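You operate a simulated robot arm through the tools that you are given. There is no shell and no other tool.

You are at the controls of a simulated two-armed robot. One attempt, no reset.

Task
Strip the black hook and the blue sleeve off the white cord.
Fine: pull the cord out, lay it on the table midway between the redo bin and the edge toward the green wall, free the clamp only after the pull; hook in the done bin, sleeve in the redo bin.
Where things are to end (x, y in the base frame): white cord within 0.07 m of [0.68, 0.11].

It is judged by the outcome, as a careful person would: the job done as asked, and still so three seconds after it is handed in. It fails if anything else is knocked over, pushed out of place, dropped, spilled or broken.

Robot
Two 7-joint arms with two-finger parallel grippers on one trunk that stands fixed in place. Base frame: the origin is at the foot of the trunk, x ahead of it, y to its left, z up; the work surface is at about z = 0.88. Lengths are in m, angles in rad, forces in N, time in s.
The left shoulder is at [0.06, 0.143, 0.991], the right one opposite. With the tool pointing down near the work surface each hand reaches from about 0.32 to 0.74 m from the base axis, measured 20 degrees to its own side. Payload 1.57 kg a hand.
The tool frame of a hand sits at the grasp point between the pads (the TCP): z along the fingers, y along the line on which they close. The tips reach 0.03 m beyond it. Largest opening 0.11 m; finger width 0.024, thickness 0.012; the body of the gripper, 0.048 by 0.112 m, starts 0.078 m behind the TCP.
Orientation is told as [roll, pitch, yaw] about the base's x, y, z axes, in that order, counted from this pose: with the fingers straight down and closing along the base's y, the tool's x points along the base's -x, its y along +y and its z along -z.

Tools
- The arms move only by the tool drive_tool. It takes "left_rows", "right_rows" or both (then of equal length, played together; a hand with none holds still); each is a list of rows, each a list of 7 numbers: the finger opening in m, from 0 to 0.11, then the shift along the base's x, y, z in m, then the turn, a rotation vector about the base's x, y, z in rad. In form: [[grip, tx, ty, tz, rx, ry, rz], ...]. A call has 1 to 20 rows; each row shifts and turns the commanded pose from where the row before left it. Each row takes 0.2 s and may step no farther than 0.05 m and 0.15 rad from the row before; otherwise, or with a gripper value out of range, the whole call is refused. A pose out of reach is approached as far as the arm can. The call stops where the force on the tool passes 90 N (or 10 N more than at its start, if that is more) or the arm is blocked; 0.2 s more then pass. Each finger travels about 0.045 m/s and halts on what it meets, pressing with about 24 N; the grip force reading is that of the motor and also rises with nothing between the fingers. The clock runs only during rows and for 0.2 s after the last one: add rows that do not move to give the fingers time. It gives the time, the measured TCP pose, the force on the tool (base axes), the opening and the grip force at its end, in the units of the frame above (readings bear some noise), with the torque about the TCP (base axes, N m) and any sound that the robot's microphone picked up.
- Cameras (640 x 400 px; columns grow to the right, rows downward): "scene" is now at [0.0506, -0.004, 1.6066]; the picture's right is [-0.04, -1.00, 0.00], its down [-0.70, 0.03, -0.71] and it looks along [0.71, -0.03, -0.70] (base axes); focal length 332 px, centre (320, 200). "left" rides on the left gripper at [0.07, -0.016, -0.141] in its tool frame; the picture's right is [0.23, 0.97, 0.00], its down [-0.86, 0.20, -0.48] and it looks along [-0.47, 0.11, 0.88] (tool axes); focal length 222 px, centre (320, 200). "right" rides on the right gripper at [0.07, 0.016, -0.141] in its tool frame; the picture's right is [-0.23, 0.97, 0.00], its down [-0.86, -0.20, -0.48] and it looks along [-0.47, -0.11, 0.88] (tool axes); focal length 222 px, centre (320, 200). There is no depth. A picture from a camera that has moved, and an enlarged one, comes with that camera's place and axes in the base frame and with its lens.
- camera(camera): a new picture of that camera. No time passes.
- raise_lower(by): slides the trunk up (or, below 0, down) by that many m; the arms and the scene camera ride with it, the base frame stays. It gives what a move gives, with no picture.
- head_to(pan, tilt): turns the head with the scene camera to pan (to the left, within 1.501 rad either way) and tilt (down, from -0.506 to 1.204), counted from straight ahead of the robot. It gives what a move gives.
- enlarge(camera, box): a new picture of the part [left, top, right, bottom] of that camera's present view, enlarged. No time passes.
- sign_off(): hands the job in; it is judged then, once.

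Nothing tells you positions but the pictures and the camera data. Unless the task says otherwise, let go and move clear before handing in.

The tools are called as name(argument=value, ...) on one line, values as JSON. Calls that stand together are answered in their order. drive_tool: Moves the arms, as the interface text tells. Its arguments: {"type":"object","properties":{"left_rows":{"type":"array","items":{"type":"array","items":{"type":"number"}}},"right_rows":{"type":"array","items":{"type":"array","items":{"type":"number"}}}},"required":[]} The other tools are called the same way: raise_lower (by) slides the trunk up or down; head_to (pan, tilt) turns the head that bears the scene camera; camera (camera) takes a picture; enlarge (camera, box) takes an enlarged picture of a part of a camera's view; sign_off () hands the job in.

At the start:

```text
clock: 0.0
left_ee_pos: [0.4739, 0.2408, 1.1768]
left_tcp_rot: [-0.001, -0.003, 0.0]
left_force: [-0.3, 0.7, -0.4]
left_ft_torque: [0.01, 0.04, -0.01]
left_grip_width: 0.11
left_grip_force: 0.0
right_ee_pos: [0.4052, -0.2221, 1.1777]
right_tcp_rot: [-0.001, -0.002, 0.0]
right_force: [-0.3, -0.8, -0.7]
right_ft_torque: [-0.03, -0.03, 0.04]
right_grip_width: 0.1105
right_grip_force: 0.1
trunk travel left (down, up): [-0.59, 0.0]
head pan, tilt: [-0.042, 0.782]
```

scene: 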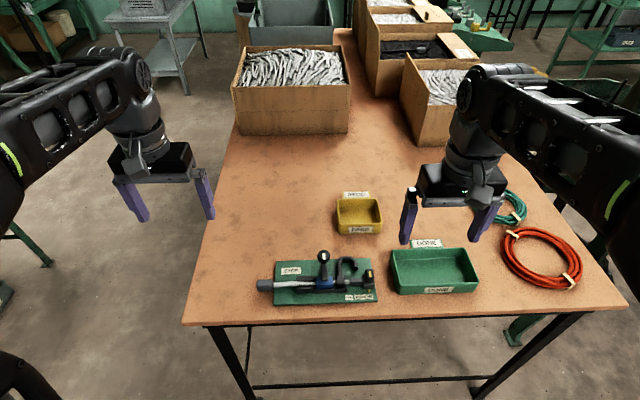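
right: 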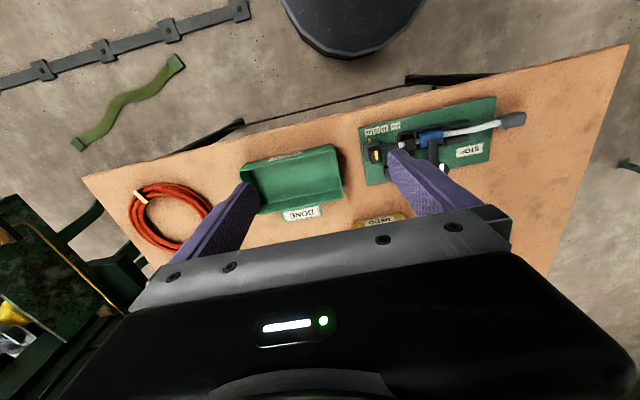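
left: 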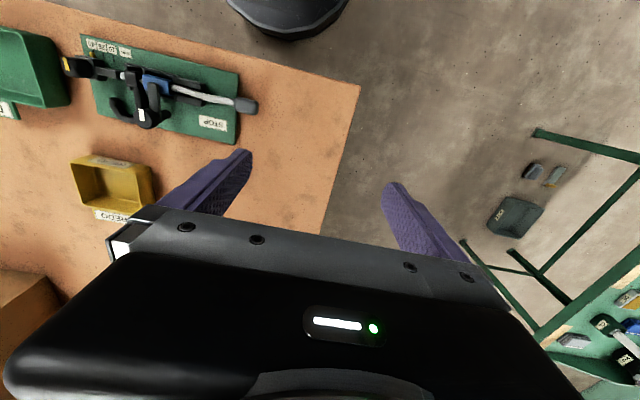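

I see a green fixture board with a clamp, a blue sleeve, a black hook and a white cord near the front edge of the table, with a green bin to its right and a yellow bin behind. I'll take close-ups before moving.

enlarge(camera="scene", box=[240, 230, 400, 330])

enlarge(camera="right", box=[340, 80, 540, 205])

enlarge(camera="left", box=[50, 20, 270, 157])

enlarge(camera="scene", box=[320, 180, 500, 300])

```text
4.00 times, centred on (320, 280) of scene
camera zoom: at [0.0506, -0.004, 1.6066], right [-0.04, -1.0, 0.0], down [-0.7, 0.03, -0.71], along [0.71, -0.03, -0.7], focal length 1326 px, centre (320, -120)
```

zoom: 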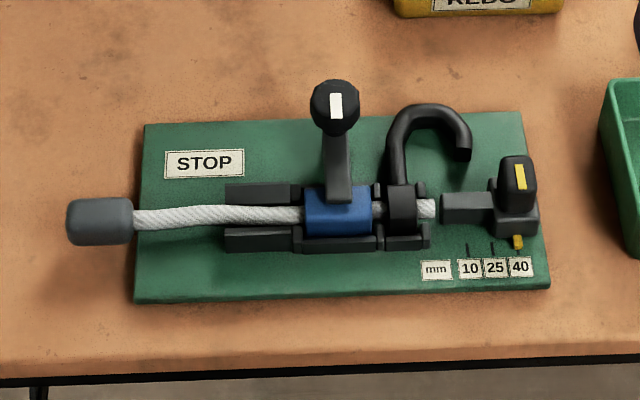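

```text
3.20 times, centred on (440, 142) of right
camera zoom: at [0.3331, -0.2075, 1.3193], right [0.23, 0.97, 0.0], down [0.85, -0.2, 0.48], along [0.47, -0.11, -0.88], focal length 711 px, centre (-64, 384)
```

zoom: 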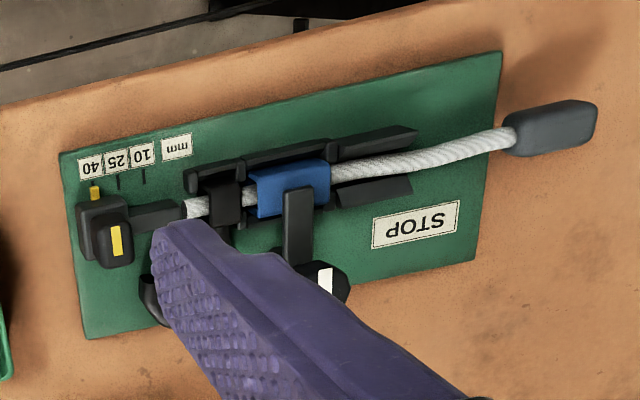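

```text
2.91 times, centred on (160, 88) of left
camera zoom: at [0.405, 0.2245, 1.3185], right [-0.23, 0.97, 0.0], down [0.85, 0.2, 0.48], along [0.47, 0.11, -0.88], focal length 646 px, centre (786, 524)
```

zoom: 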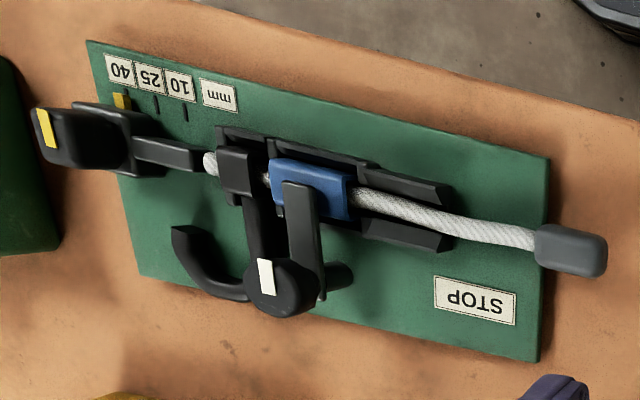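

```text
3.33 times, centred on (410, 240) of scene
camera zoom: at [0.0506, -0.004, 1.6066], right [-0.04, -1.0, 0.0], down [-0.7, 0.03, -0.71], along [0.71, -0.03, -0.7], focal length 1105 px, centre (20, 67)
```

zoom: 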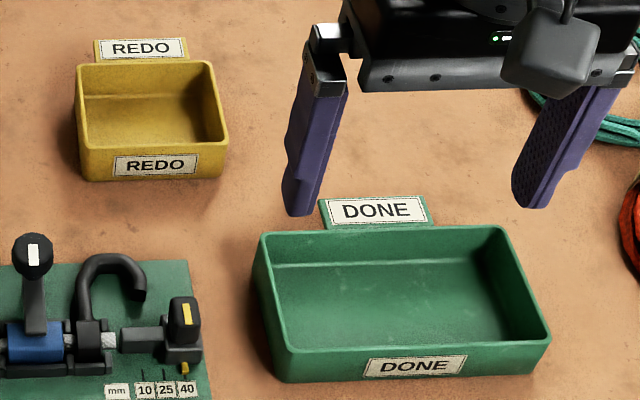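

The board appears to sit at x 0.43–0.55, y −0.16–0.09, with the cord along y at x≈0.473 and z≈0.907. The clamp lever knob is near (0.526, −0.032, 0.94). I'll bring both hands over at a safe height for closer pictures.

drive_tool(left_rows=[[0.11, 0, -0.02, -0.03, 0, 0, 0], [0.11, 0, -0.02, -0.03, 0, 0, 0], [0.11, 0, -0.02, -0.03, 0, 0, 0], [0.11, 0, 0, -0.01, 0, 0, 0], [0.11, 0, 0, 0, 0, 0, 0]], right_rows=[[0.11, 0.0, 0, -0.03, 0, 0, 0], [0.11, 0, 0, -0.03, 0, 0, 0], [0.11, 0, 0, -0.03, 0, 0, 0], [0.11, 0, 0, -0.01, 0, 0, 0], [0.11, 0, 0, 0, 0, 0, 0]])

camera(camera="left")

camera(camera="right")

camera(camera="scene")

```text
clock: 1.2
left_ee_pos: [0.4733, 0.1814, 1.0781]
left_tcp_rot: [0.001, -0.001, 0.0]
left_force: [0.7, 0.9, 0.0]
left_ft_torque: [-0.03, -0.01, -0.03]
left_grip_width: 0.1102
left_grip_force: 0.0
right_ee_pos: [0.4027, -0.2232, 1.0771]
right_tcp_rot: [0.001, -0.002, -0.001]
right_force: [-0.7, -0.4, -0.3]
right_ft_torque: [-0.01, -0.02, 0.0]
right_grip_width: 0.1101
right_grip_force: 0.0
trunk travel left (down, up): [-0.59, 0.0]
head pan, tilt: [-0.042, 0.782]
```

```text
taken
camera left: at [0.4044, 0.1647, 1.2189], right [-0.23, 0.97, 0.0], down [0.85, 0.2, 0.48], along [0.47, 0.11, -0.88], focal length 222 px, centre (320, 200)
```

left: 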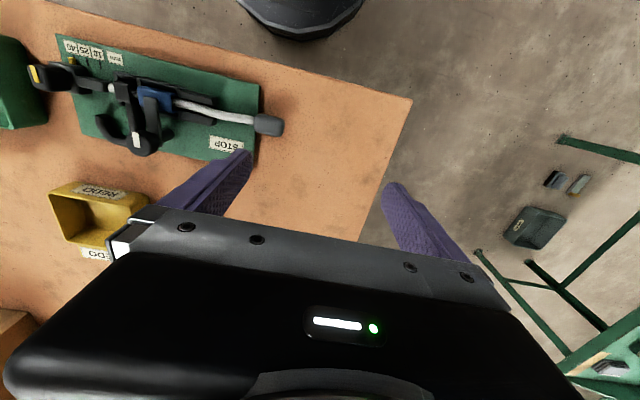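

```text
taken
camera right: at [0.3319, -0.2075, 1.2186], right [0.23, 0.97, 0.0], down [0.85, -0.2, 0.48], along [0.47, -0.11, -0.88], focal length 222 px, centre (320, 200)
```

right: 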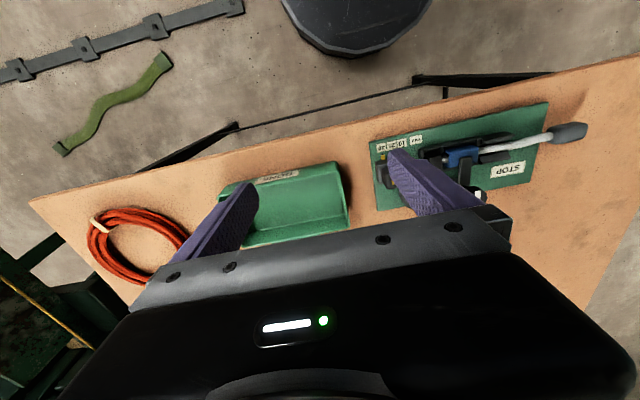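

```text
taken
camera scene: at [0.0508, -0.0044, 1.6066], right [-0.04, -1.0, 0.0], down [-0.7, 0.03, -0.71], along [0.71, -0.03, -0.7], focal length 332 px, centre (320, 200)
```

scene: 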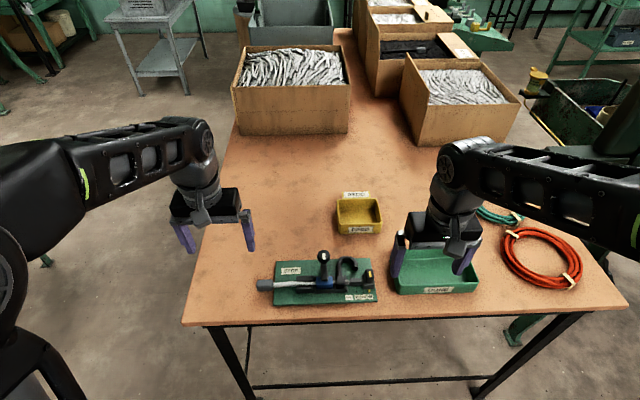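

Table edges look to be at y≈0.295 (left) and x≈0.40 (front). I'll rotate the left hand −90° about z so it can close across the cord's grey cap and look along the fixture, then check the pictures.

drive_tool(left_rows=[[0.11, 0, 0, 0, 0, 0, -0.1428], [0.11, 0, 0, 0, 0, 0, -0.1428], [0.11, 0, 0, 0, 0, 0, -0.1428], [0.11, 0, 0, 0, 0, 0, -0.1428], [0.11, 0, 0, 0, 0, 0, -0.1428], [0.11, 0, 0, 0, 0, 0, -0.1428], [0.11, 0, 0, 0, 0, 0, -0.1428], [0.11, 0, 0, 0, 0, 0, -0.1428], [0.11, 0, 0, 0, 0, 0, -0.1428], [0.11, 0, 0, 0, 0, 0, -0.1428], [0.11, 0, 0, 0, 0, 0, -0.1428], [0.11, 0, 0, 0, 0, 0, 0]])

camera(camera="left")

camera(camera="scene")

```text
clock: 3.8
left_ee_pos: [0.4742, 0.1803, 1.0785]
left_tcp_rot: [0.001, -0.002, -1.574]
left_force: [0.2, 0.2, 0.4]
left_ft_torque: [0.01, 0.02, -0.02]
left_grip_width: 0.11
left_grip_force: 0.1
right_ee_pos: [0.4023, -0.2221, 1.0782]
right_tcp_rot: [0.001, -0.002, 0.0]
right_force: [-0.3, 0.2, -0.4]
right_ft_torque: [0.0, 0.0, -0.01]
right_grip_width: 0.1104
right_grip_force: 0.1
trunk travel left (down, up): [-0.59, 0.0]
head pan, tilt: [-0.042, 0.782]
```

```text
taken
camera left: at [0.4594, 0.2508, 1.2185], right [0.97, 0.23, 0.0], down [0.2, -0.85, 0.48], along [0.11, -0.47, -0.88], focal length 222 px, centre (320, 200)
```

left: 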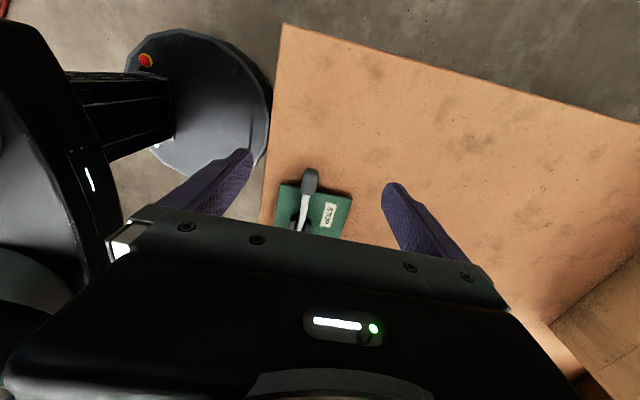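

```text
taken
camera scene: at [0.0506, -0.0041, 1.6066], right [-0.04, -1.0, 0.0], down [-0.7, 0.03, -0.71], along [0.71, -0.03, -0.7], focal length 332 px, centre (320, 200)
```

scene: 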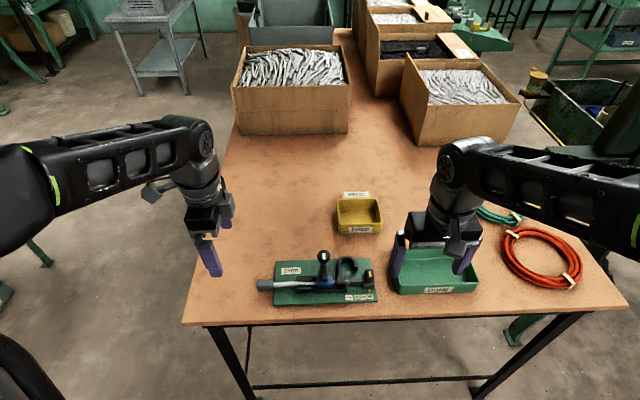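

The gripper body hides the fixture from this side, so I'll use the right hand's camera from just behind the fixture for a close top-down view.

drive_tool(right_rows=[[0.11, 0.03, 0.0287, 0, 0, 0, 0], [0.11, 0.03, 0.0287, 0, 0, 0, 0], [0.11, 0.03, 0.0287, 0, 0, 0, 0], [0.11, 0.03, 0.0287, 0, 0, 0, 0], [0.11, 0.03, 0.0287, 0, 0, 0, 0], [0.11, 0.03, 0.0287, -0.02, 0, 0, 0], [0.11, 0, 0, 0, 0, 0, 0]])

camera(camera="right")

enlarge(camera="right", box=[200, 0, 440, 150])

```text
clock: 5.4
left_ee_pos: [0.4738, 0.1814, 1.0778]
left_tcp_rot: [0.001, -0.002, -1.572]
left_force: [-0.3, 0.2, 0.4]
left_ft_torque: [0.02, 0.0, -0.02]
left_grip_width: 0.1099
left_grip_force: 0.0
right_ee_pos: [0.5835, -0.0488, 1.0581]
right_tcp_rot: [0.001, -0.003, 0.001]
right_force: [0.3, 0.2, 0.0]
right_ft_torque: [0.0, -0.04, 0.01]
right_grip_width: 0.1098
right_grip_force: 0.0
trunk travel left (down, up): [-0.59, 0.0]
head pan, tilt: [-0.042, 0.782]
```

```text
taken
camera right: at [0.5132, -0.0344, 1.1997], right [0.23, 0.97, 0.0], down [0.85, -0.2, 0.48], along [0.47, -0.11, -0.88], focal length 222 px, centre (320, 200)
```

right: 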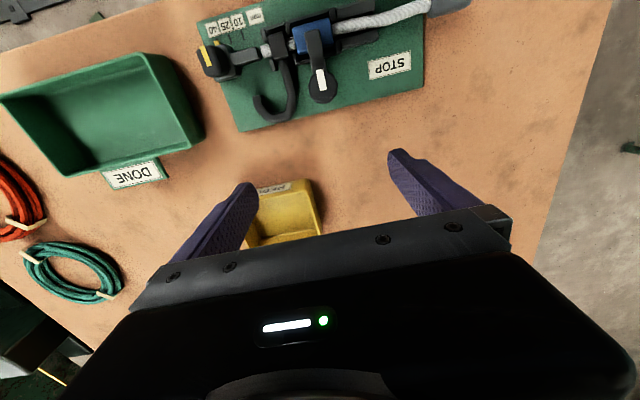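

```text
2.67 times, centred on (320, 75) of right
camera zoom: at [0.5132, -0.0344, 1.1997], right [0.23, 0.97, 0.0], down [0.85, -0.2, 0.48], along [0.47, -0.11, -0.88], focal length 592 px, centre (320, 533)
```

zoom: 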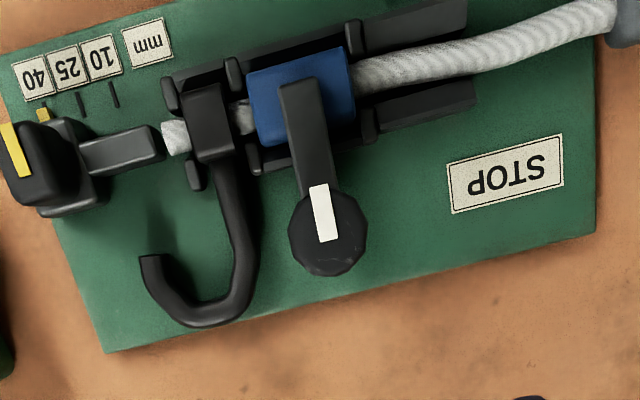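

The close-up shows the lever running from the sleeve top back to a knob with a white stripe. I'll zoom further to work out how the clamp pivots.

enlarge(camera="scene", box=[296, 240, 376, 290])

enlarge(camera="right", box=[230, 10, 374, 100])

```text
8.00 times, centred on (336, 265) of scene
camera zoom: at [0.0498, -0.0047, 1.6067], right [-0.04, -1.0, 0.0], down [-0.7, 0.03, -0.71], along [0.71, -0.03, -0.7], focal length 2653 px, centre (192, -320)
```

zoom: 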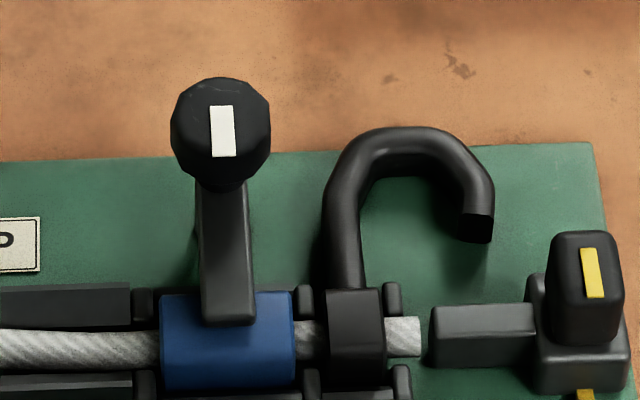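

```text
4.44 times, centred on (302, 55) of right
camera zoom: at [0.5132, -0.0344, 1.1997], right [0.23, 0.97, 0.0], down [0.85, -0.2, 0.48], along [0.47, -0.11, -0.88], focal length 987 px, centre (400, 844)
```

zoom: 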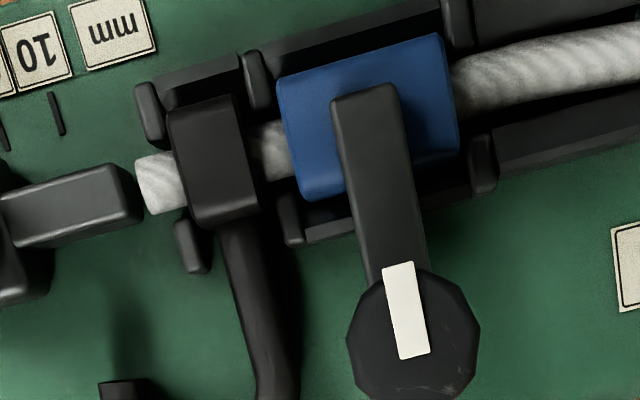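

The clamp looks like a swing arm on a post under the knob at (0.524, −0.033), with the arm end over the sleeve. Next I'll measure the grey cap accurately with the left camera before gripping.

enlarge(camera="left", box=[250, 140, 370, 240])

enlarge(camera="scene", box=[240, 265, 304, 305])

enlarge(camera="right", box=[360, 0, 500, 88])

```text
4.00 times, centred on (310, 190) of left
camera zoom: at [0.4586, 0.2502, 1.2188], right [0.97, 0.23, 0.0], down [0.2, -0.85, 0.48], along [0.11, -0.47, -0.88], focal length 888 px, centre (360, 240)
```

zoom: 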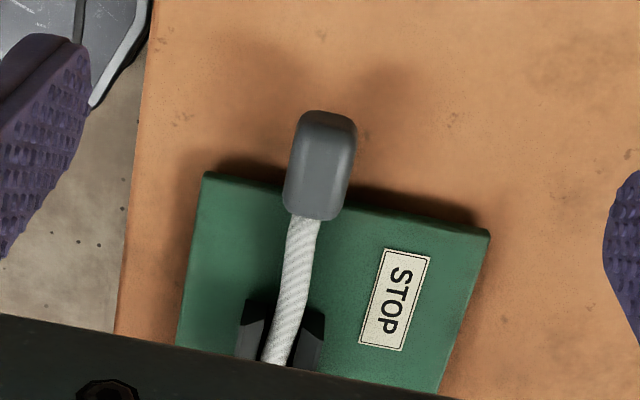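

```text
10.00 times, centred on (272, 285) of scene
camera zoom: at [0.0498, -0.0047, 1.6067], right [-0.04, -1.0, 0.0], down [-0.7, 0.03, -0.71], along [0.71, -0.03, -0.7], focal length 3316 px, centre (800, -650)
```

zoom: 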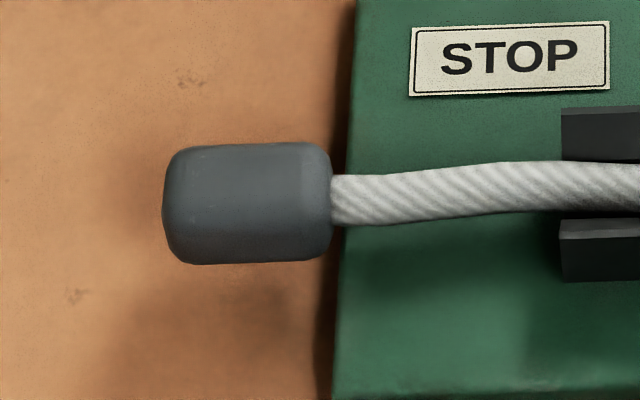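

```text
4.55 times, centred on (430, 44) of right
camera zoom: at [0.5132, -0.0344, 1.1997], right [0.23, 0.97, 0.0], down [0.85, -0.2, 0.48], along [0.47, -0.11, -0.88], focal length 1010 px, centre (-180, 909)
```

zoom: 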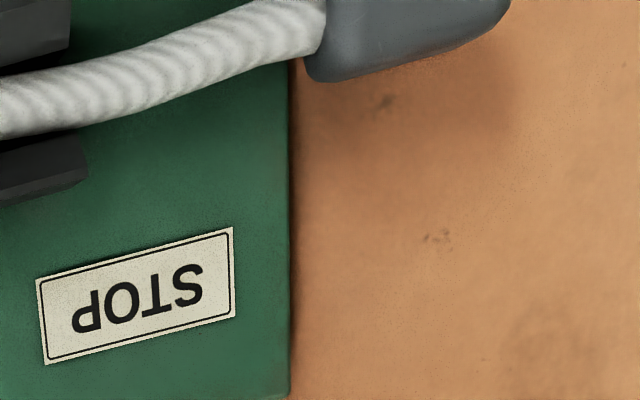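

The cap is centred near (0.475, 0.110, 0.903), about 0.041 long and 0.028 thick. I'll bring the left hand over it, then lower with the fingers straddling it.

drive_tool(left_rows=[[0.07, 0, -0.034, -0.01, 0, 0, 0], [0.07, 0.001, -0.034, -0.01, 0, 0, 0], [0.07, 0, 0, -0.04, 0, 0, 0], [0.07, 0, 0, -0.03, 0, 0, 0], [0.07, 0, 0, -0.02, 0, 0, 0], [0.07, 0, 0, 0, 0, 0, 0]])

camera(camera="left")

enlarge(camera="scene", box=[224, 220, 352, 300])

```text
clock: 6.8
left_ee_pos: [0.4747, 0.1124, 0.9664]
left_tcp_rot: [0.0, -0.005, -1.568]
left_force: [-0.1, 0.1, -0.6]
left_ft_torque: [-0.01, 0.02, -0.02]
left_grip_width: 0.07
left_grip_force: 0.0
right_ee_pos: [0.5844, -0.0491, 1.0593]
right_tcp_rot: [-0.001, -0.002, 0.001]
right_force: [0.2, 0.2, 0.0]
right_ft_torque: [0.0, -0.01, 0.01]
right_grip_width: 0.1101
right_grip_force: 0.0
trunk travel left (down, up): [-0.59, 0.0]
head pan, tilt: [-0.042, 0.782]
```

```text
taken
camera left: at [0.459, 0.1816, 1.1073], right [0.97, 0.23, 0.0], down [0.2, -0.85, 0.48], along [0.11, -0.47, -0.88], focal length 222 px, centre (320, 200)
```

left: 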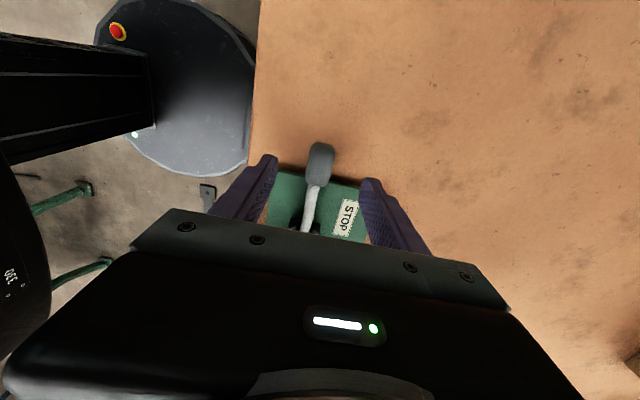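

```text
5.00 times, centred on (288, 260) of scene
camera zoom: at [0.0506, -0.0041, 1.6066], right [-0.04, -1.0, 0.0], down [-0.7, 0.03, -0.71], along [0.71, -0.03, -0.7], focal length 1658 px, centre (480, -100)
```

zoom: 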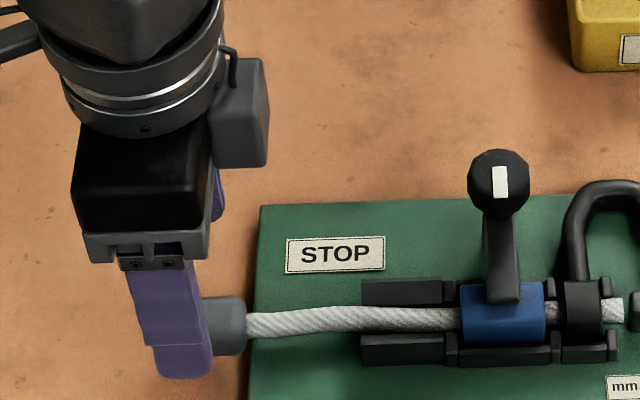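

The cap is centred between the fingers. I'll lower to z≈0.918 and close on it.

drive_tool(left_rows=[[0.07, 0, 0, -0.02, 0, 0, 0], [0.07, 0, 0, -0.02, 0, 0, 0], [0.07, 0, 0, -0.008, 0, 0, 0], [0.07, 0, 0, 0, 0, 0, 0], [0.03, 0, 0, 0, 0, 0, 0], [0.02, 0, 0, 0, 0, 0, 0], [0.01, 0, 0, 0, 0, 0, 0], [0.0, 0, 0, 0, 0, 0, 0], [0.0, 0, 0, 0, 0, 0, 0]])

enlarge(camera="scene", box=[224, 220, 352, 300])

camera(camera="left")

```text
clock: 8.8
left_ee_pos: [0.4757, 0.1127, 0.9186]
left_tcp_rot: [0.001, -0.004, -1.568]
left_force: [0.0, -0.8, 0.3]
left_ft_torque: [0.0, 0.03, -0.09]
left_grip_width: 0.0228
left_grip_force: 23.9
right_ee_pos: [0.585, -0.0486, 1.0576]
right_tcp_rot: [0.001, -0.003, -0.001]
right_force: [0.0, 1.0, 0.4]
right_ft_torque: [0.01, 0.01, 0.05]
right_grip_width: 0.1098
right_grip_force: 0.1
trunk travel left (down, up): [-0.59, 0.0]
head pan, tilt: [-0.042, 0.782]
```

```text
5.00 times, centred on (288, 260) of scene
camera zoom: at [0.0507, -0.004, 1.6066], right [-0.04, -1.0, 0.0], down [-0.7, 0.03, -0.71], along [0.71, -0.03, -0.7], focal length 1658 px, centre (480, -100)
```

zoom: 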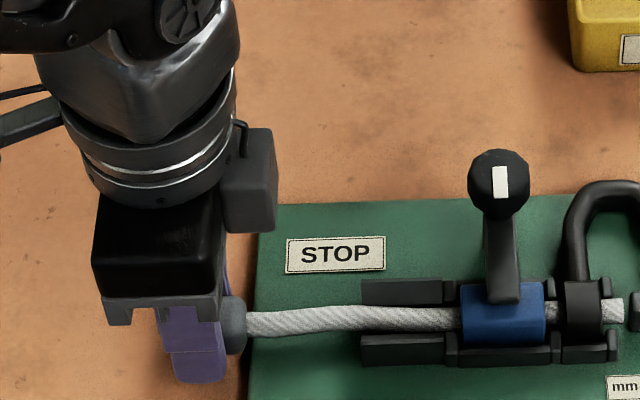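

```text
taken
camera left: at [0.4596, 0.1819, 1.06], right [0.97, 0.23, 0.0], down [0.2, -0.85, 0.48], along [0.11, -0.47, -0.88], focal length 222 px, centre (320, 200)
```

left: 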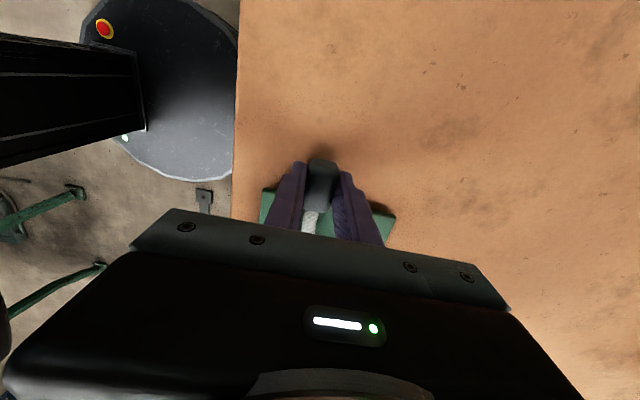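

The cap is firmly gripped (0.023 m, 24 N). I'll begin a slow pull along +y and check that the fixture stays put.

drive_tool(left_rows=[[0.0, 0, 0.004, 0, 0, 0, 0], [0.0, 0, 0.005, 0, 0, 0, 0], [0.0, 0, 0.005, 0, 0, 0, 0], [0.0, 0, 0.006, 0, 0, 0, 0]])

enlarge(camera="scene", box=[224, 220, 384, 320])

enlarge(camera="right", box=[200, 0, 440, 150])

```text
clock: 9.8
left_ee_pos: [0.4742, 0.1332, 0.92]
left_tcp_rot: [0.0, -0.004, -1.57]
left_force: [0.4, -0.7, -0.8]
left_ft_torque: [0.02, 0.04, 0.01]
left_grip_width: 0.0229
left_grip_force: 24.4
right_ee_pos: [0.5854, -0.0497, 1.0579]
right_tcp_rot: [0.0, -0.001, -0.002]
right_force: [0.2, 1.2, -0.1]
right_ft_torque: [0.02, 0.01, 0.0]
right_grip_width: 0.1098
right_grip_force: 0.0
trunk travel left (down, up): [-0.59, 0.0]
head pan, tilt: [-0.042, 0.782]
```

```text
4.00 times, centred on (304, 270) of scene
camera zoom: at [0.0508, -0.0037, 1.6066], right [-0.04, -1.0, 0.0], down [-0.7, 0.03, -0.71], along [0.71, -0.03, -0.7], focal length 1326 px, centre (384, -80)
```

zoom: 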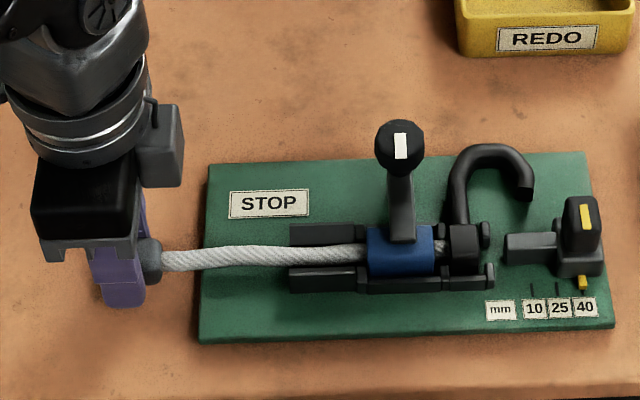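

```text
2.67 times, centred on (320, 75) of right
camera zoom: at [0.5136, -0.0338, 1.1995], right [0.23, 0.97, 0.0], down [0.85, -0.2, 0.48], along [0.47, -0.11, -0.88], focal length 592 px, centre (320, 533)
```

zoom: 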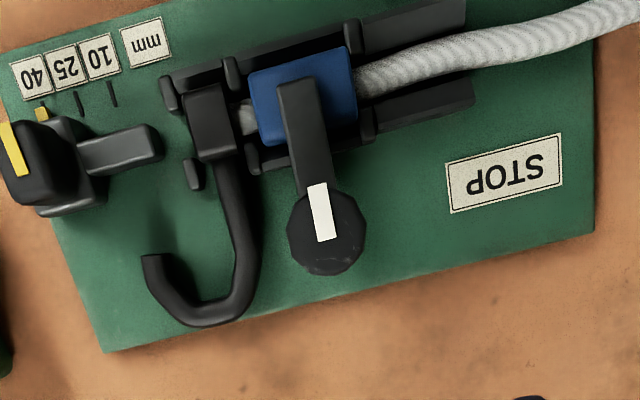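

The cord slides freely, and the hook, sleeve, clamp and board have stayed put. I'll continue the pull.

drive_tool(left_rows=[[0.0, 0, 0.008, 0, 0, 0, 0], [0.0, 0, 0.008, 0, 0, 0, 0], [0.0, 0, 0.008, 0, 0, 0, 0], [0.0, 0, 0.008, 0, 0, 0, 0], [0.0, 0, 0.008, 0, 0, 0, 0]])

enlarge(camera="scene", box=[224, 220, 384, 320])

enlarge(camera="right", box=[200, 0, 440, 150])

```text
clock: 11.0
left_ee_pos: [0.4751, 0.174, 0.9188]
left_tcp_rot: [-0.001, -0.003, -1.57]
left_force: [0.6, 0.6, 0.9]
left_ft_torque: [-0.01, -0.02, -0.01]
left_grip_width: 0.0229
left_grip_force: 24.3
right_ee_pos: [0.5845, -0.0496, 1.0594]
right_tcp_rot: [0.0, -0.001, 0.001]
right_force: [0.2, -0.8, 0.2]
right_ft_torque: [-0.02, 0.03, 0.01]
right_grip_width: 0.1102
right_grip_force: 0.0
trunk travel left (down, up): [-0.59, 0.0]
head pan, tilt: [-0.042, 0.782]
```

```text
4.00 times, centred on (304, 270) of scene
camera zoom: at [0.0507, -0.0038, 1.6066], right [-0.04, -1.0, 0.0], down [-0.7, 0.03, -0.71], along [0.71, -0.03, -0.7], focal length 1326 px, centre (384, -80)
```

zoom: 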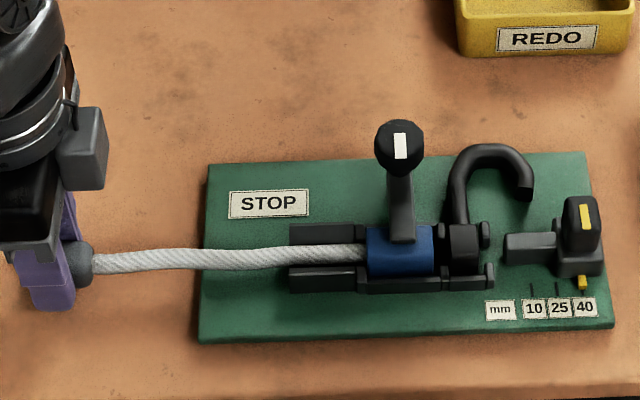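

```text
2.67 times, centred on (320, 75) of right
camera zoom: at [0.5136, -0.034, 1.1995], right [0.23, 0.97, 0.0], down [0.85, -0.2, 0.48], along [0.47, -0.11, -0.88], focal length 592 px, centre (320, 533)
```

zoom: 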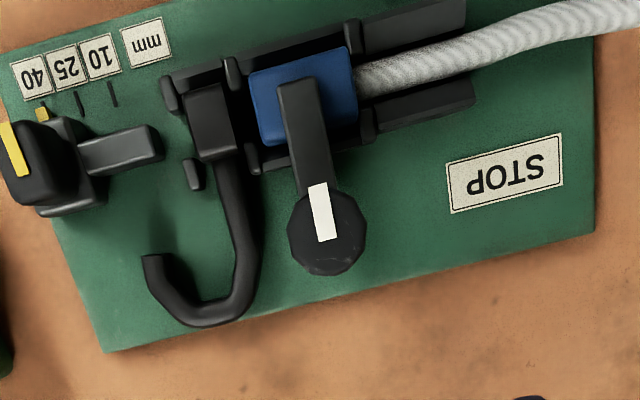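

The cord is out of the hook and still partly in the sleeve, and nothing else has shifted. I'll pull on until the tip clears the sleeve and the rails.

drive_tool(left_rows=[[0.0, 0, 0.009, 0, 0, 0, 0], [0.0, 0, 0.009, 0, 0, 0, 0], [0.0, 0, 0.009, 0, 0, 0, 0], [0.0, 0, 0.009, 0, 0, 0, 0], [0.0, 0, 0.009, 0, 0, 0, 0], [0.0, 0, 0.009, 0, 0, 0, 0], [0.0, 0, 0.009, 0, 0, 0, 0], [0.0, 0, 0.009, 0, 0, 0, 0]])

enlarge(camera="scene", box=[192, 200, 384, 320])

enlarge(camera="right", box=[200, 0, 440, 150])

```text
clock: 12.8
left_ee_pos: [0.4755, 0.2446, 0.9191]
left_tcp_rot: [0.0, -0.002, -1.57]
left_force: [0.0, -0.3, 0.3]
left_ft_torque: [-0.01, 0.03, 0.02]
left_grip_width: 0.0228
left_grip_force: 23.9
right_ee_pos: [0.5848, -0.0496, 1.058]
right_tcp_rot: [-0.001, -0.001, 0.0]
right_force: [-0.6, -0.7, -0.6]
right_ft_torque: [0.02, -0.03, 0.01]
right_grip_width: 0.11
right_grip_force: 0.1
trunk travel left (down, up): [-0.59, 0.0]
head pan, tilt: [-0.042, 0.782]
```

```text
3.33 times, centred on (288, 260) of scene
camera zoom: at [0.0508, -0.0038, 1.6066], right [-0.04, -1.0, 0.0], down [-0.7, 0.03, -0.71], along [0.71, -0.03, -0.7], focal length 1105 px, centre (427, 0)
```

zoom: 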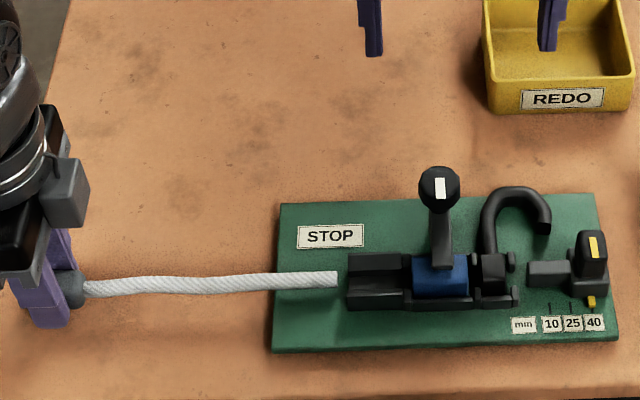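

```text
2.67 times, centred on (320, 75) of right
camera zoom: at [0.5136, -0.034, 1.1995], right [0.23, 0.97, 0.0], down [0.85, -0.2, 0.48], along [0.47, -0.11, -0.88], focal length 592 px, centre (320, 533)
```

zoom: 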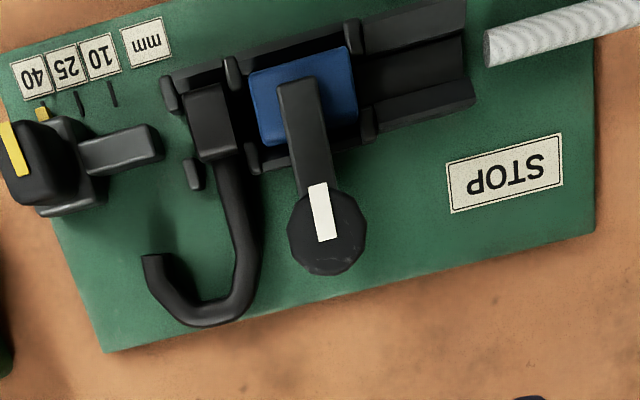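

The cord tip is clear of the rails at y≈0.04, and its middle is about 0.091 from the cap toward −y. I'll lift it, move the right hand out of the way, and carry the cord towards (0.68, 0.11).

drive_tool(left_rows=[[0.0, 0, 0.005, 0.02, 0, 0, 0], [0.0, 0, 0.0, 0.03, 0, 0, 0], [0.0, 0, 0, 0.03, 0, 0, 0], [0.0, 0, 0, 0, 0, 0, 0], [0.0, 0, 0, 0, 0, 0, 0]], right_rows=[[0.11, 0, -0.03, 0.005, 0, 0, 0], [0.11, 0, -0.04, 0.005, 0, 0, 0], [0.11, 0, -0.04, 0, 0, 0, 0], [0.11, 0, -0.04, 0, 0, 0, 0], [0.11, 0, 0, 0, 0, 0, 0]])

camera(camera="scene")

camera(camera="left")

```text
clock: 14.0
left_ee_pos: [0.4774, 0.2496, 1.0015]
left_tcp_rot: [0.001, -0.003, -1.569]
left_force: [-0.2, 0.1, -0.1]
left_ft_torque: [0.04, 0.02, -0.02]
left_grip_width: 0.0232
left_grip_force: 24.0
right_ee_pos: [0.5813, -0.1996, 1.0676]
right_tcp_rot: [0.0, -0.001, -0.002]
right_force: [0.4, 0.2, 0.4]
right_ft_torque: [0.03, 0.0, -0.03]
right_grip_width: 0.1098
right_grip_force: 0.1
trunk travel left (down, up): [-0.59, 0.0]
head pan, tilt: [-0.042, 0.782]
```

```text
taken
camera scene: at [0.0506, -0.0035, 1.6066], right [-0.04, -1.0, 0.0], down [-0.7, 0.03, -0.71], along [0.71, -0.03, -0.7], focal length 332 px, centre (320, 200)
```

scene: 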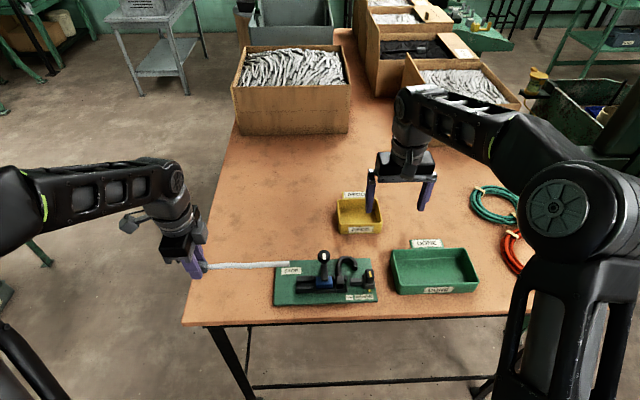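

```text
taken
camera left: at [0.4611, 0.319, 1.142], right [0.97, 0.23, 0.0], down [0.2, -0.85, 0.48], along [0.11, -0.47, -0.88], focal length 222 px, centre (320, 200)
```

left: 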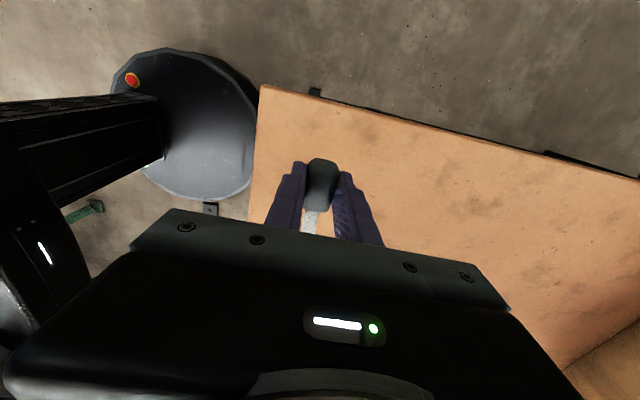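

The cord lifts as one stiff piece. I'll carry it in +x now, then slightly −y, to bring its middle over (0.68, 0.11).

drive_tool(left_rows=[[0.0, 0.03, 0, 0, 0, 0, 0], [0.0, 0.035, 0, 0, 0, 0, 0], [0.0, 0.035, 0, 0, 0, 0, 0], [0.0, 0.035, -0.01, 0, 0, 0, 0], [0.0, 0.035, -0.02, 0, 0, 0, 0], [0.0, 0.033, -0.02, 0, 0, 0, 0], [0.0, 0, 0, -0.02, 0, 0, 0], [0.0, 0, 0, -0.02, 0, 0, 0], [0.0, 0, 0, -0.02, 0, 0, 0], [0.0, 0, 0, 0, 0, 0, 0]])

camera(camera="scene")

enlarge(camera="scene", box=[210, 160, 402, 280])

```text
clock: 16.2
left_ee_pos: [0.6781, 0.1995, 0.9385]
left_tcp_rot: [-0.001, -0.003, -1.57]
left_force: [-0.2, -0.5, -0.3]
left_ft_torque: [0.04, -0.01, 0.0]
left_grip_width: 0.023
left_grip_force: 23.7
right_ee_pos: [0.5809, -0.1985, 1.069]
right_tcp_rot: [0.0, -0.001, 0.002]
right_force: [-0.3, -0.2, 0.3]
right_ft_torque: [-0.01, 0.04, -0.03]
right_grip_width: 0.1101
right_grip_force: 0.0
trunk travel left (down, up): [-0.59, 0.0]
head pan, tilt: [-0.042, 0.782]
```

```text
taken
camera scene: at [0.0508, -0.0042, 1.6066], right [-0.04, -1.0, 0.0], down [-0.7, 0.03, -0.71], along [0.71, -0.03, -0.7], focal length 332 px, centre (320, 200)
```

scene: 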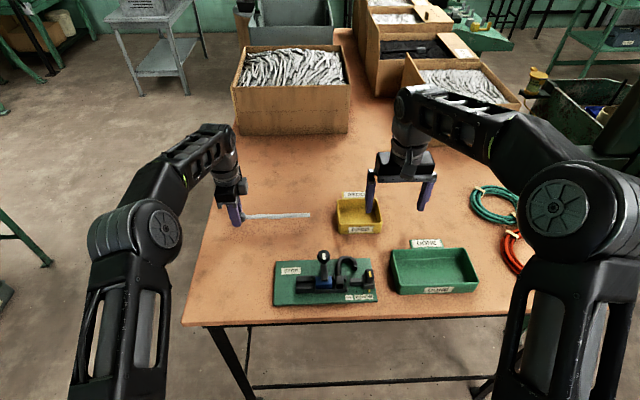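

```text
3.33 times, centred on (306, 220) of scene
camera zoom: at [0.0508, -0.0042, 1.6066], right [-0.04, -1.0, 0.0], down [-0.7, 0.03, -0.71], along [0.71, -0.03, -0.7], focal length 1105 px, centre (367, 133)
```

zoom: 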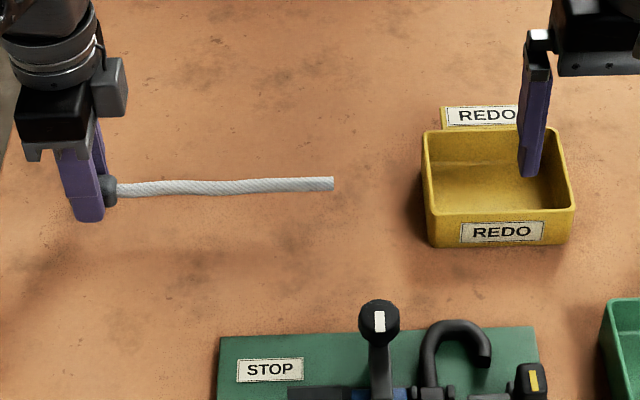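

The cord's middle is now over about (0.68, 0.11). I'll lower in small steps and watch the vertical force.

drive_tool(left_rows=[[0.0, 0, 0, -0.01, 0, 0, 0], [0.0, 0, 0, -0.008, 0, 0, 0], [0.0, 0, 0, -0.004, 0, 0, 0], [0.0, 0, 0, 0, 0, 0, 0]])

enlarge(camera="scene", box=[210, 180, 338, 260])

```text
clock: 17.2
left_ee_pos: [0.6782, 0.2001, 0.9183]
left_tcp_rot: [0.0, -0.004, -1.567]
left_force: [-0.5, 0.5, -0.1]
left_ft_torque: [0.01, -0.01, -0.05]
left_grip_width: 0.0226
left_grip_force: 24.3
right_ee_pos: [0.5816, -0.1998, 1.0678]
right_tcp_rot: [0.0, -0.002, -0.001]
right_force: [0.1, 0.5, 1.1]
right_ft_torque: [0.01, -0.03, -0.01]
right_grip_width: 0.1099
right_grip_force: 0.1
trunk travel left (down, up): [-0.59, 0.0]
head pan, tilt: [-0.042, 0.782]
```

```text
5.00 times, centred on (274, 220) of scene
camera zoom: at [0.0508, -0.004, 1.6066], right [-0.04, -1.0, 0.0], down [-0.7, 0.03, -0.71], along [0.71, -0.03, -0.7], focal length 1658 px, centre (550, 100)
```

zoom: 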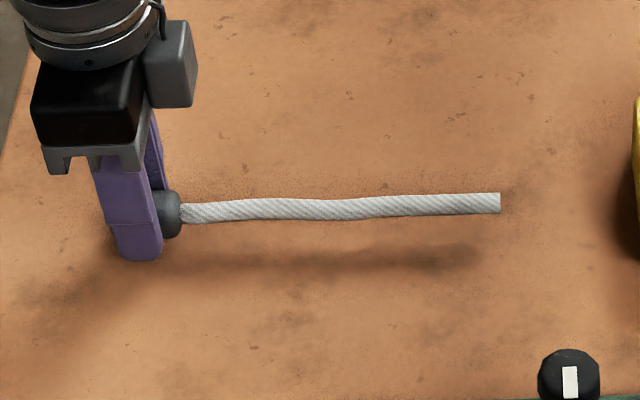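

There is no contact yet. I'll keep lowering in 2 mm steps.

drive_tool(left_rows=[[0.0, 0, 0, -0.002, 0, 0, 0], [0.0, 0, 0, -0.002, 0, 0, 0], [0.0, 0, 0, 0, 0, 0, 0]])

```text
clock: 18.0
left_ee_pos: [0.6779, 0.1999, 0.913]
left_tcp_rot: [0.001, -0.004, -1.569]
left_force: [-0.7, -1.2, -0.6]
left_ft_torque: [0.02, -0.02, 0.0]
left_grip_width: 0.0233
left_grip_force: 24.1
right_ee_pos: [0.5812, -0.2001, 1.07]
right_tcp_rot: [0.0, -0.003, 0.001]
right_force: [0.5, -0.5, -0.5]
right_ft_torque: [-0.01, -0.01, 0.04]
right_grip_width: 0.1098
right_grip_force: 0.0
trunk travel left (down, up): [-0.59, 0.0]
head pan, tilt: [-0.042, 0.782]
```

drive_tool(left_rows=[[0.0, 0, 0, -0.0015, 0, 0, 0], [0.0, 0, 0, 0, 0, 0, 0]])

enlarge(camera="scene", box=[210, 180, 338, 260])

```text
clock: 18.6
left_ee_pos: [0.6787, 0.2005, 0.912]
left_tcp_rot: [0.001, -0.003, -1.569]
left_force: [0.8, 0.1, 0.1]
left_ft_torque: [-0.01, 0.0, 0.01]
left_grip_width: 0.023
left_grip_force: 24.0
right_ee_pos: [0.5805, -0.1995, 1.0682]
right_tcp_rot: [0.001, -0.001, -0.001]
right_force: [0.1, 0.1, 0.5]
right_ft_torque: [0.03, -0.01, 0.01]
right_grip_width: 0.1101
right_grip_force: 0.1
trunk travel left (down, up): [-0.59, 0.0]
head pan, tilt: [-0.042, 0.782]
```

```text
5.00 times, centred on (274, 220) of scene
camera zoom: at [0.0508, -0.004, 1.6066], right [-0.04, -1.0, 0.0], down [-0.7, 0.03, -0.71], along [0.71, -0.03, -0.7], focal length 1658 px, centre (550, 100)
```

zoom: 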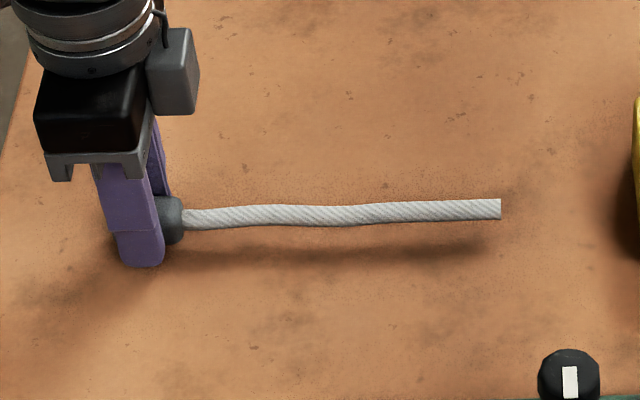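

The finger tips are about 2 mm above the table and the cap is practically down. One more millimetre, then I'll open slowly and lift straight up.

drive_tool(left_rows=[[0.0, 0, 0, -0.001, 0, 0, 0], [0.0, 0, 0, 0, 0, 0, 0], [0.026, 0, 0, 0, 0, 0, 0], [0.034, 0, 0, 0, 0, 0, 0], [0.05, 0, 0, 0, 0, 0, 0], [0.05, 0, 0, 0, 0, 0, 0], [0.05, 0, 0, 0, 0, 0, 0]])

enlarge(camera="scene", box=[210, 180, 338, 260])

camera(camera="left")

```text
clock: 20.2
left_ee_pos: [0.6787, 0.1995, 0.9099]
left_tcp_rot: [0.0, -0.004, -1.568]
left_force: [-0.5, -0.3, 0.2]
left_ft_torque: [0.0, -0.01, -0.03]
left_grip_width: 0.05
left_grip_force: 0.0
right_ee_pos: [0.58, -0.1995, 1.0688]
right_tcp_rot: [-0.001, -0.002, 0.0]
right_force: [-0.4, 0.5, -0.2]
right_ft_torque: [0.0, 0.01, 0.01]
right_grip_width: 0.1099
right_grip_force: 0.1
trunk travel left (down, up): [-0.59, 0.0]
head pan, tilt: [-0.042, 0.782]
```

```text
5.00 times, centred on (274, 220) of scene
camera zoom: at [0.0508, -0.004, 1.6066], right [-0.04, -1.0, 0.0], down [-0.7, 0.03, -0.71], along [0.71, -0.03, -0.7], focal length 1658 px, centre (550, 100)
```

zoom: 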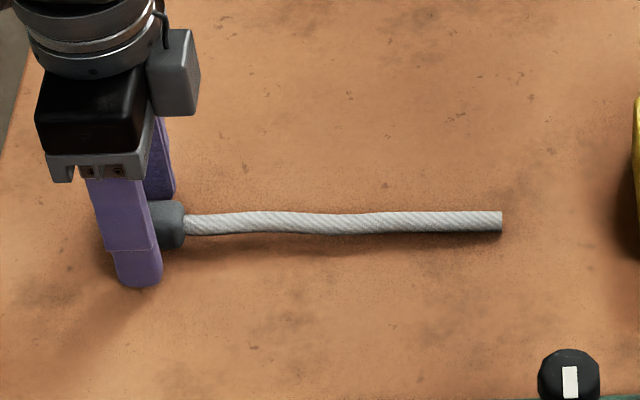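

```text
taken
camera left: at [0.6625, 0.2698, 1.0519], right [0.97, 0.23, 0.0], down [0.2, -0.85, 0.48], along [0.11, -0.47, -0.88], focal length 222 px, centre (320, 200)
```

left: 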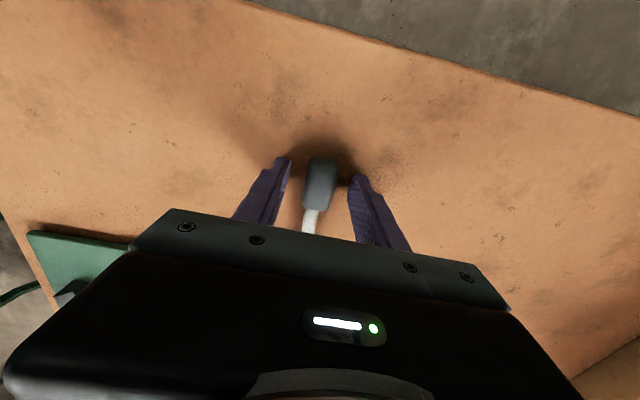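

The cord lies on the table, spanning roughly y 0.0–0.22 at x≈0.68. I'll raise the left hand straight up and draw it back clear of the work area.

drive_tool(left_rows=[[0.05, 0, 0, 0.02, 0, 0, 0], [0.05, 0, 0, 0.04, 0, 0, 0], [0.05, 0, 0, 0.04, 0, 0, 0], [0.05, 0, 0, 0.04, 0, 0, 0], [0.05, -0.04, 0.02, 0.0, 0, 0, 0], [0.05, -0.04, 0.02, 0.0, 0, 0, 0], [0.05, -0.04, 0.02, 0.0, 0, 0, 0], [0.05, -0.04, 0.02, 0.0, 0, 0, 0], [0.05, 0, 0, 0, 0, 0, 0]])

camera(camera="scene")

enlarge(camera="scene", box=[210, 180, 402, 300])

```text
clock: 22.2
left_ee_pos: [0.5199, 0.2827, 1.0134]
left_tcp_rot: [0.0, -0.004, -1.571]
left_force: [0.8, 0.0, -0.1]
left_ft_torque: [0.02, 0.03, 0.0]
left_grip_width: 0.0499
left_grip_force: 0.0
left hand out of reach, approached as far as the arm can: row 4
right_ee_pos: [0.5813, -0.1996, 1.068]
right_tcp_rot: [0.0, 0.001, 0.001]
right_force: [-0.2, 0.0, 0.9]
right_ft_torque: [-0.02, -0.01, 0.0]
right_grip_width: 0.1102
right_grip_force: 0.0
trunk travel left (down, up): [-0.59, 0.0]
head pan, tilt: [-0.042, 0.782]
```

```text
taken
camera scene: at [0.0514, -0.0045, 1.6066], right [-0.04, -1.0, 0.0], down [-0.7, 0.03, -0.71], along [0.71, -0.03, -0.7], focal length 332 px, centre (320, 200)
```

scene: 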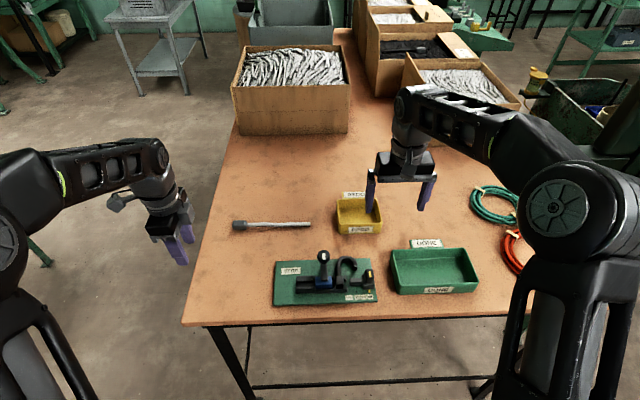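

```text
3.33 times, centred on (306, 240) of scene
camera zoom: at [0.0514, -0.0045, 1.6066], right [-0.04, -1.0, 0.0], down [-0.7, 0.03, -0.71], along [0.71, -0.03, -0.7], focal length 1105 px, centre (367, 67)
```

zoom: 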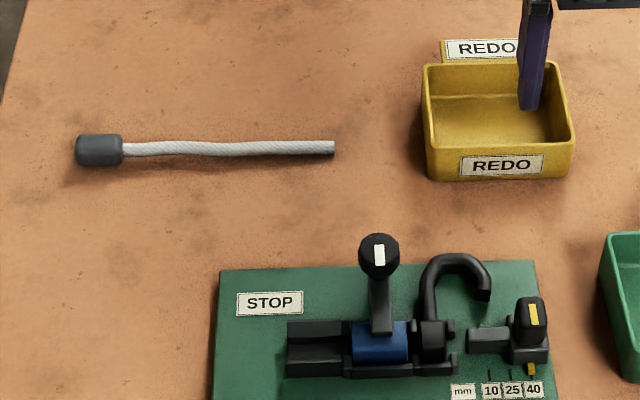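

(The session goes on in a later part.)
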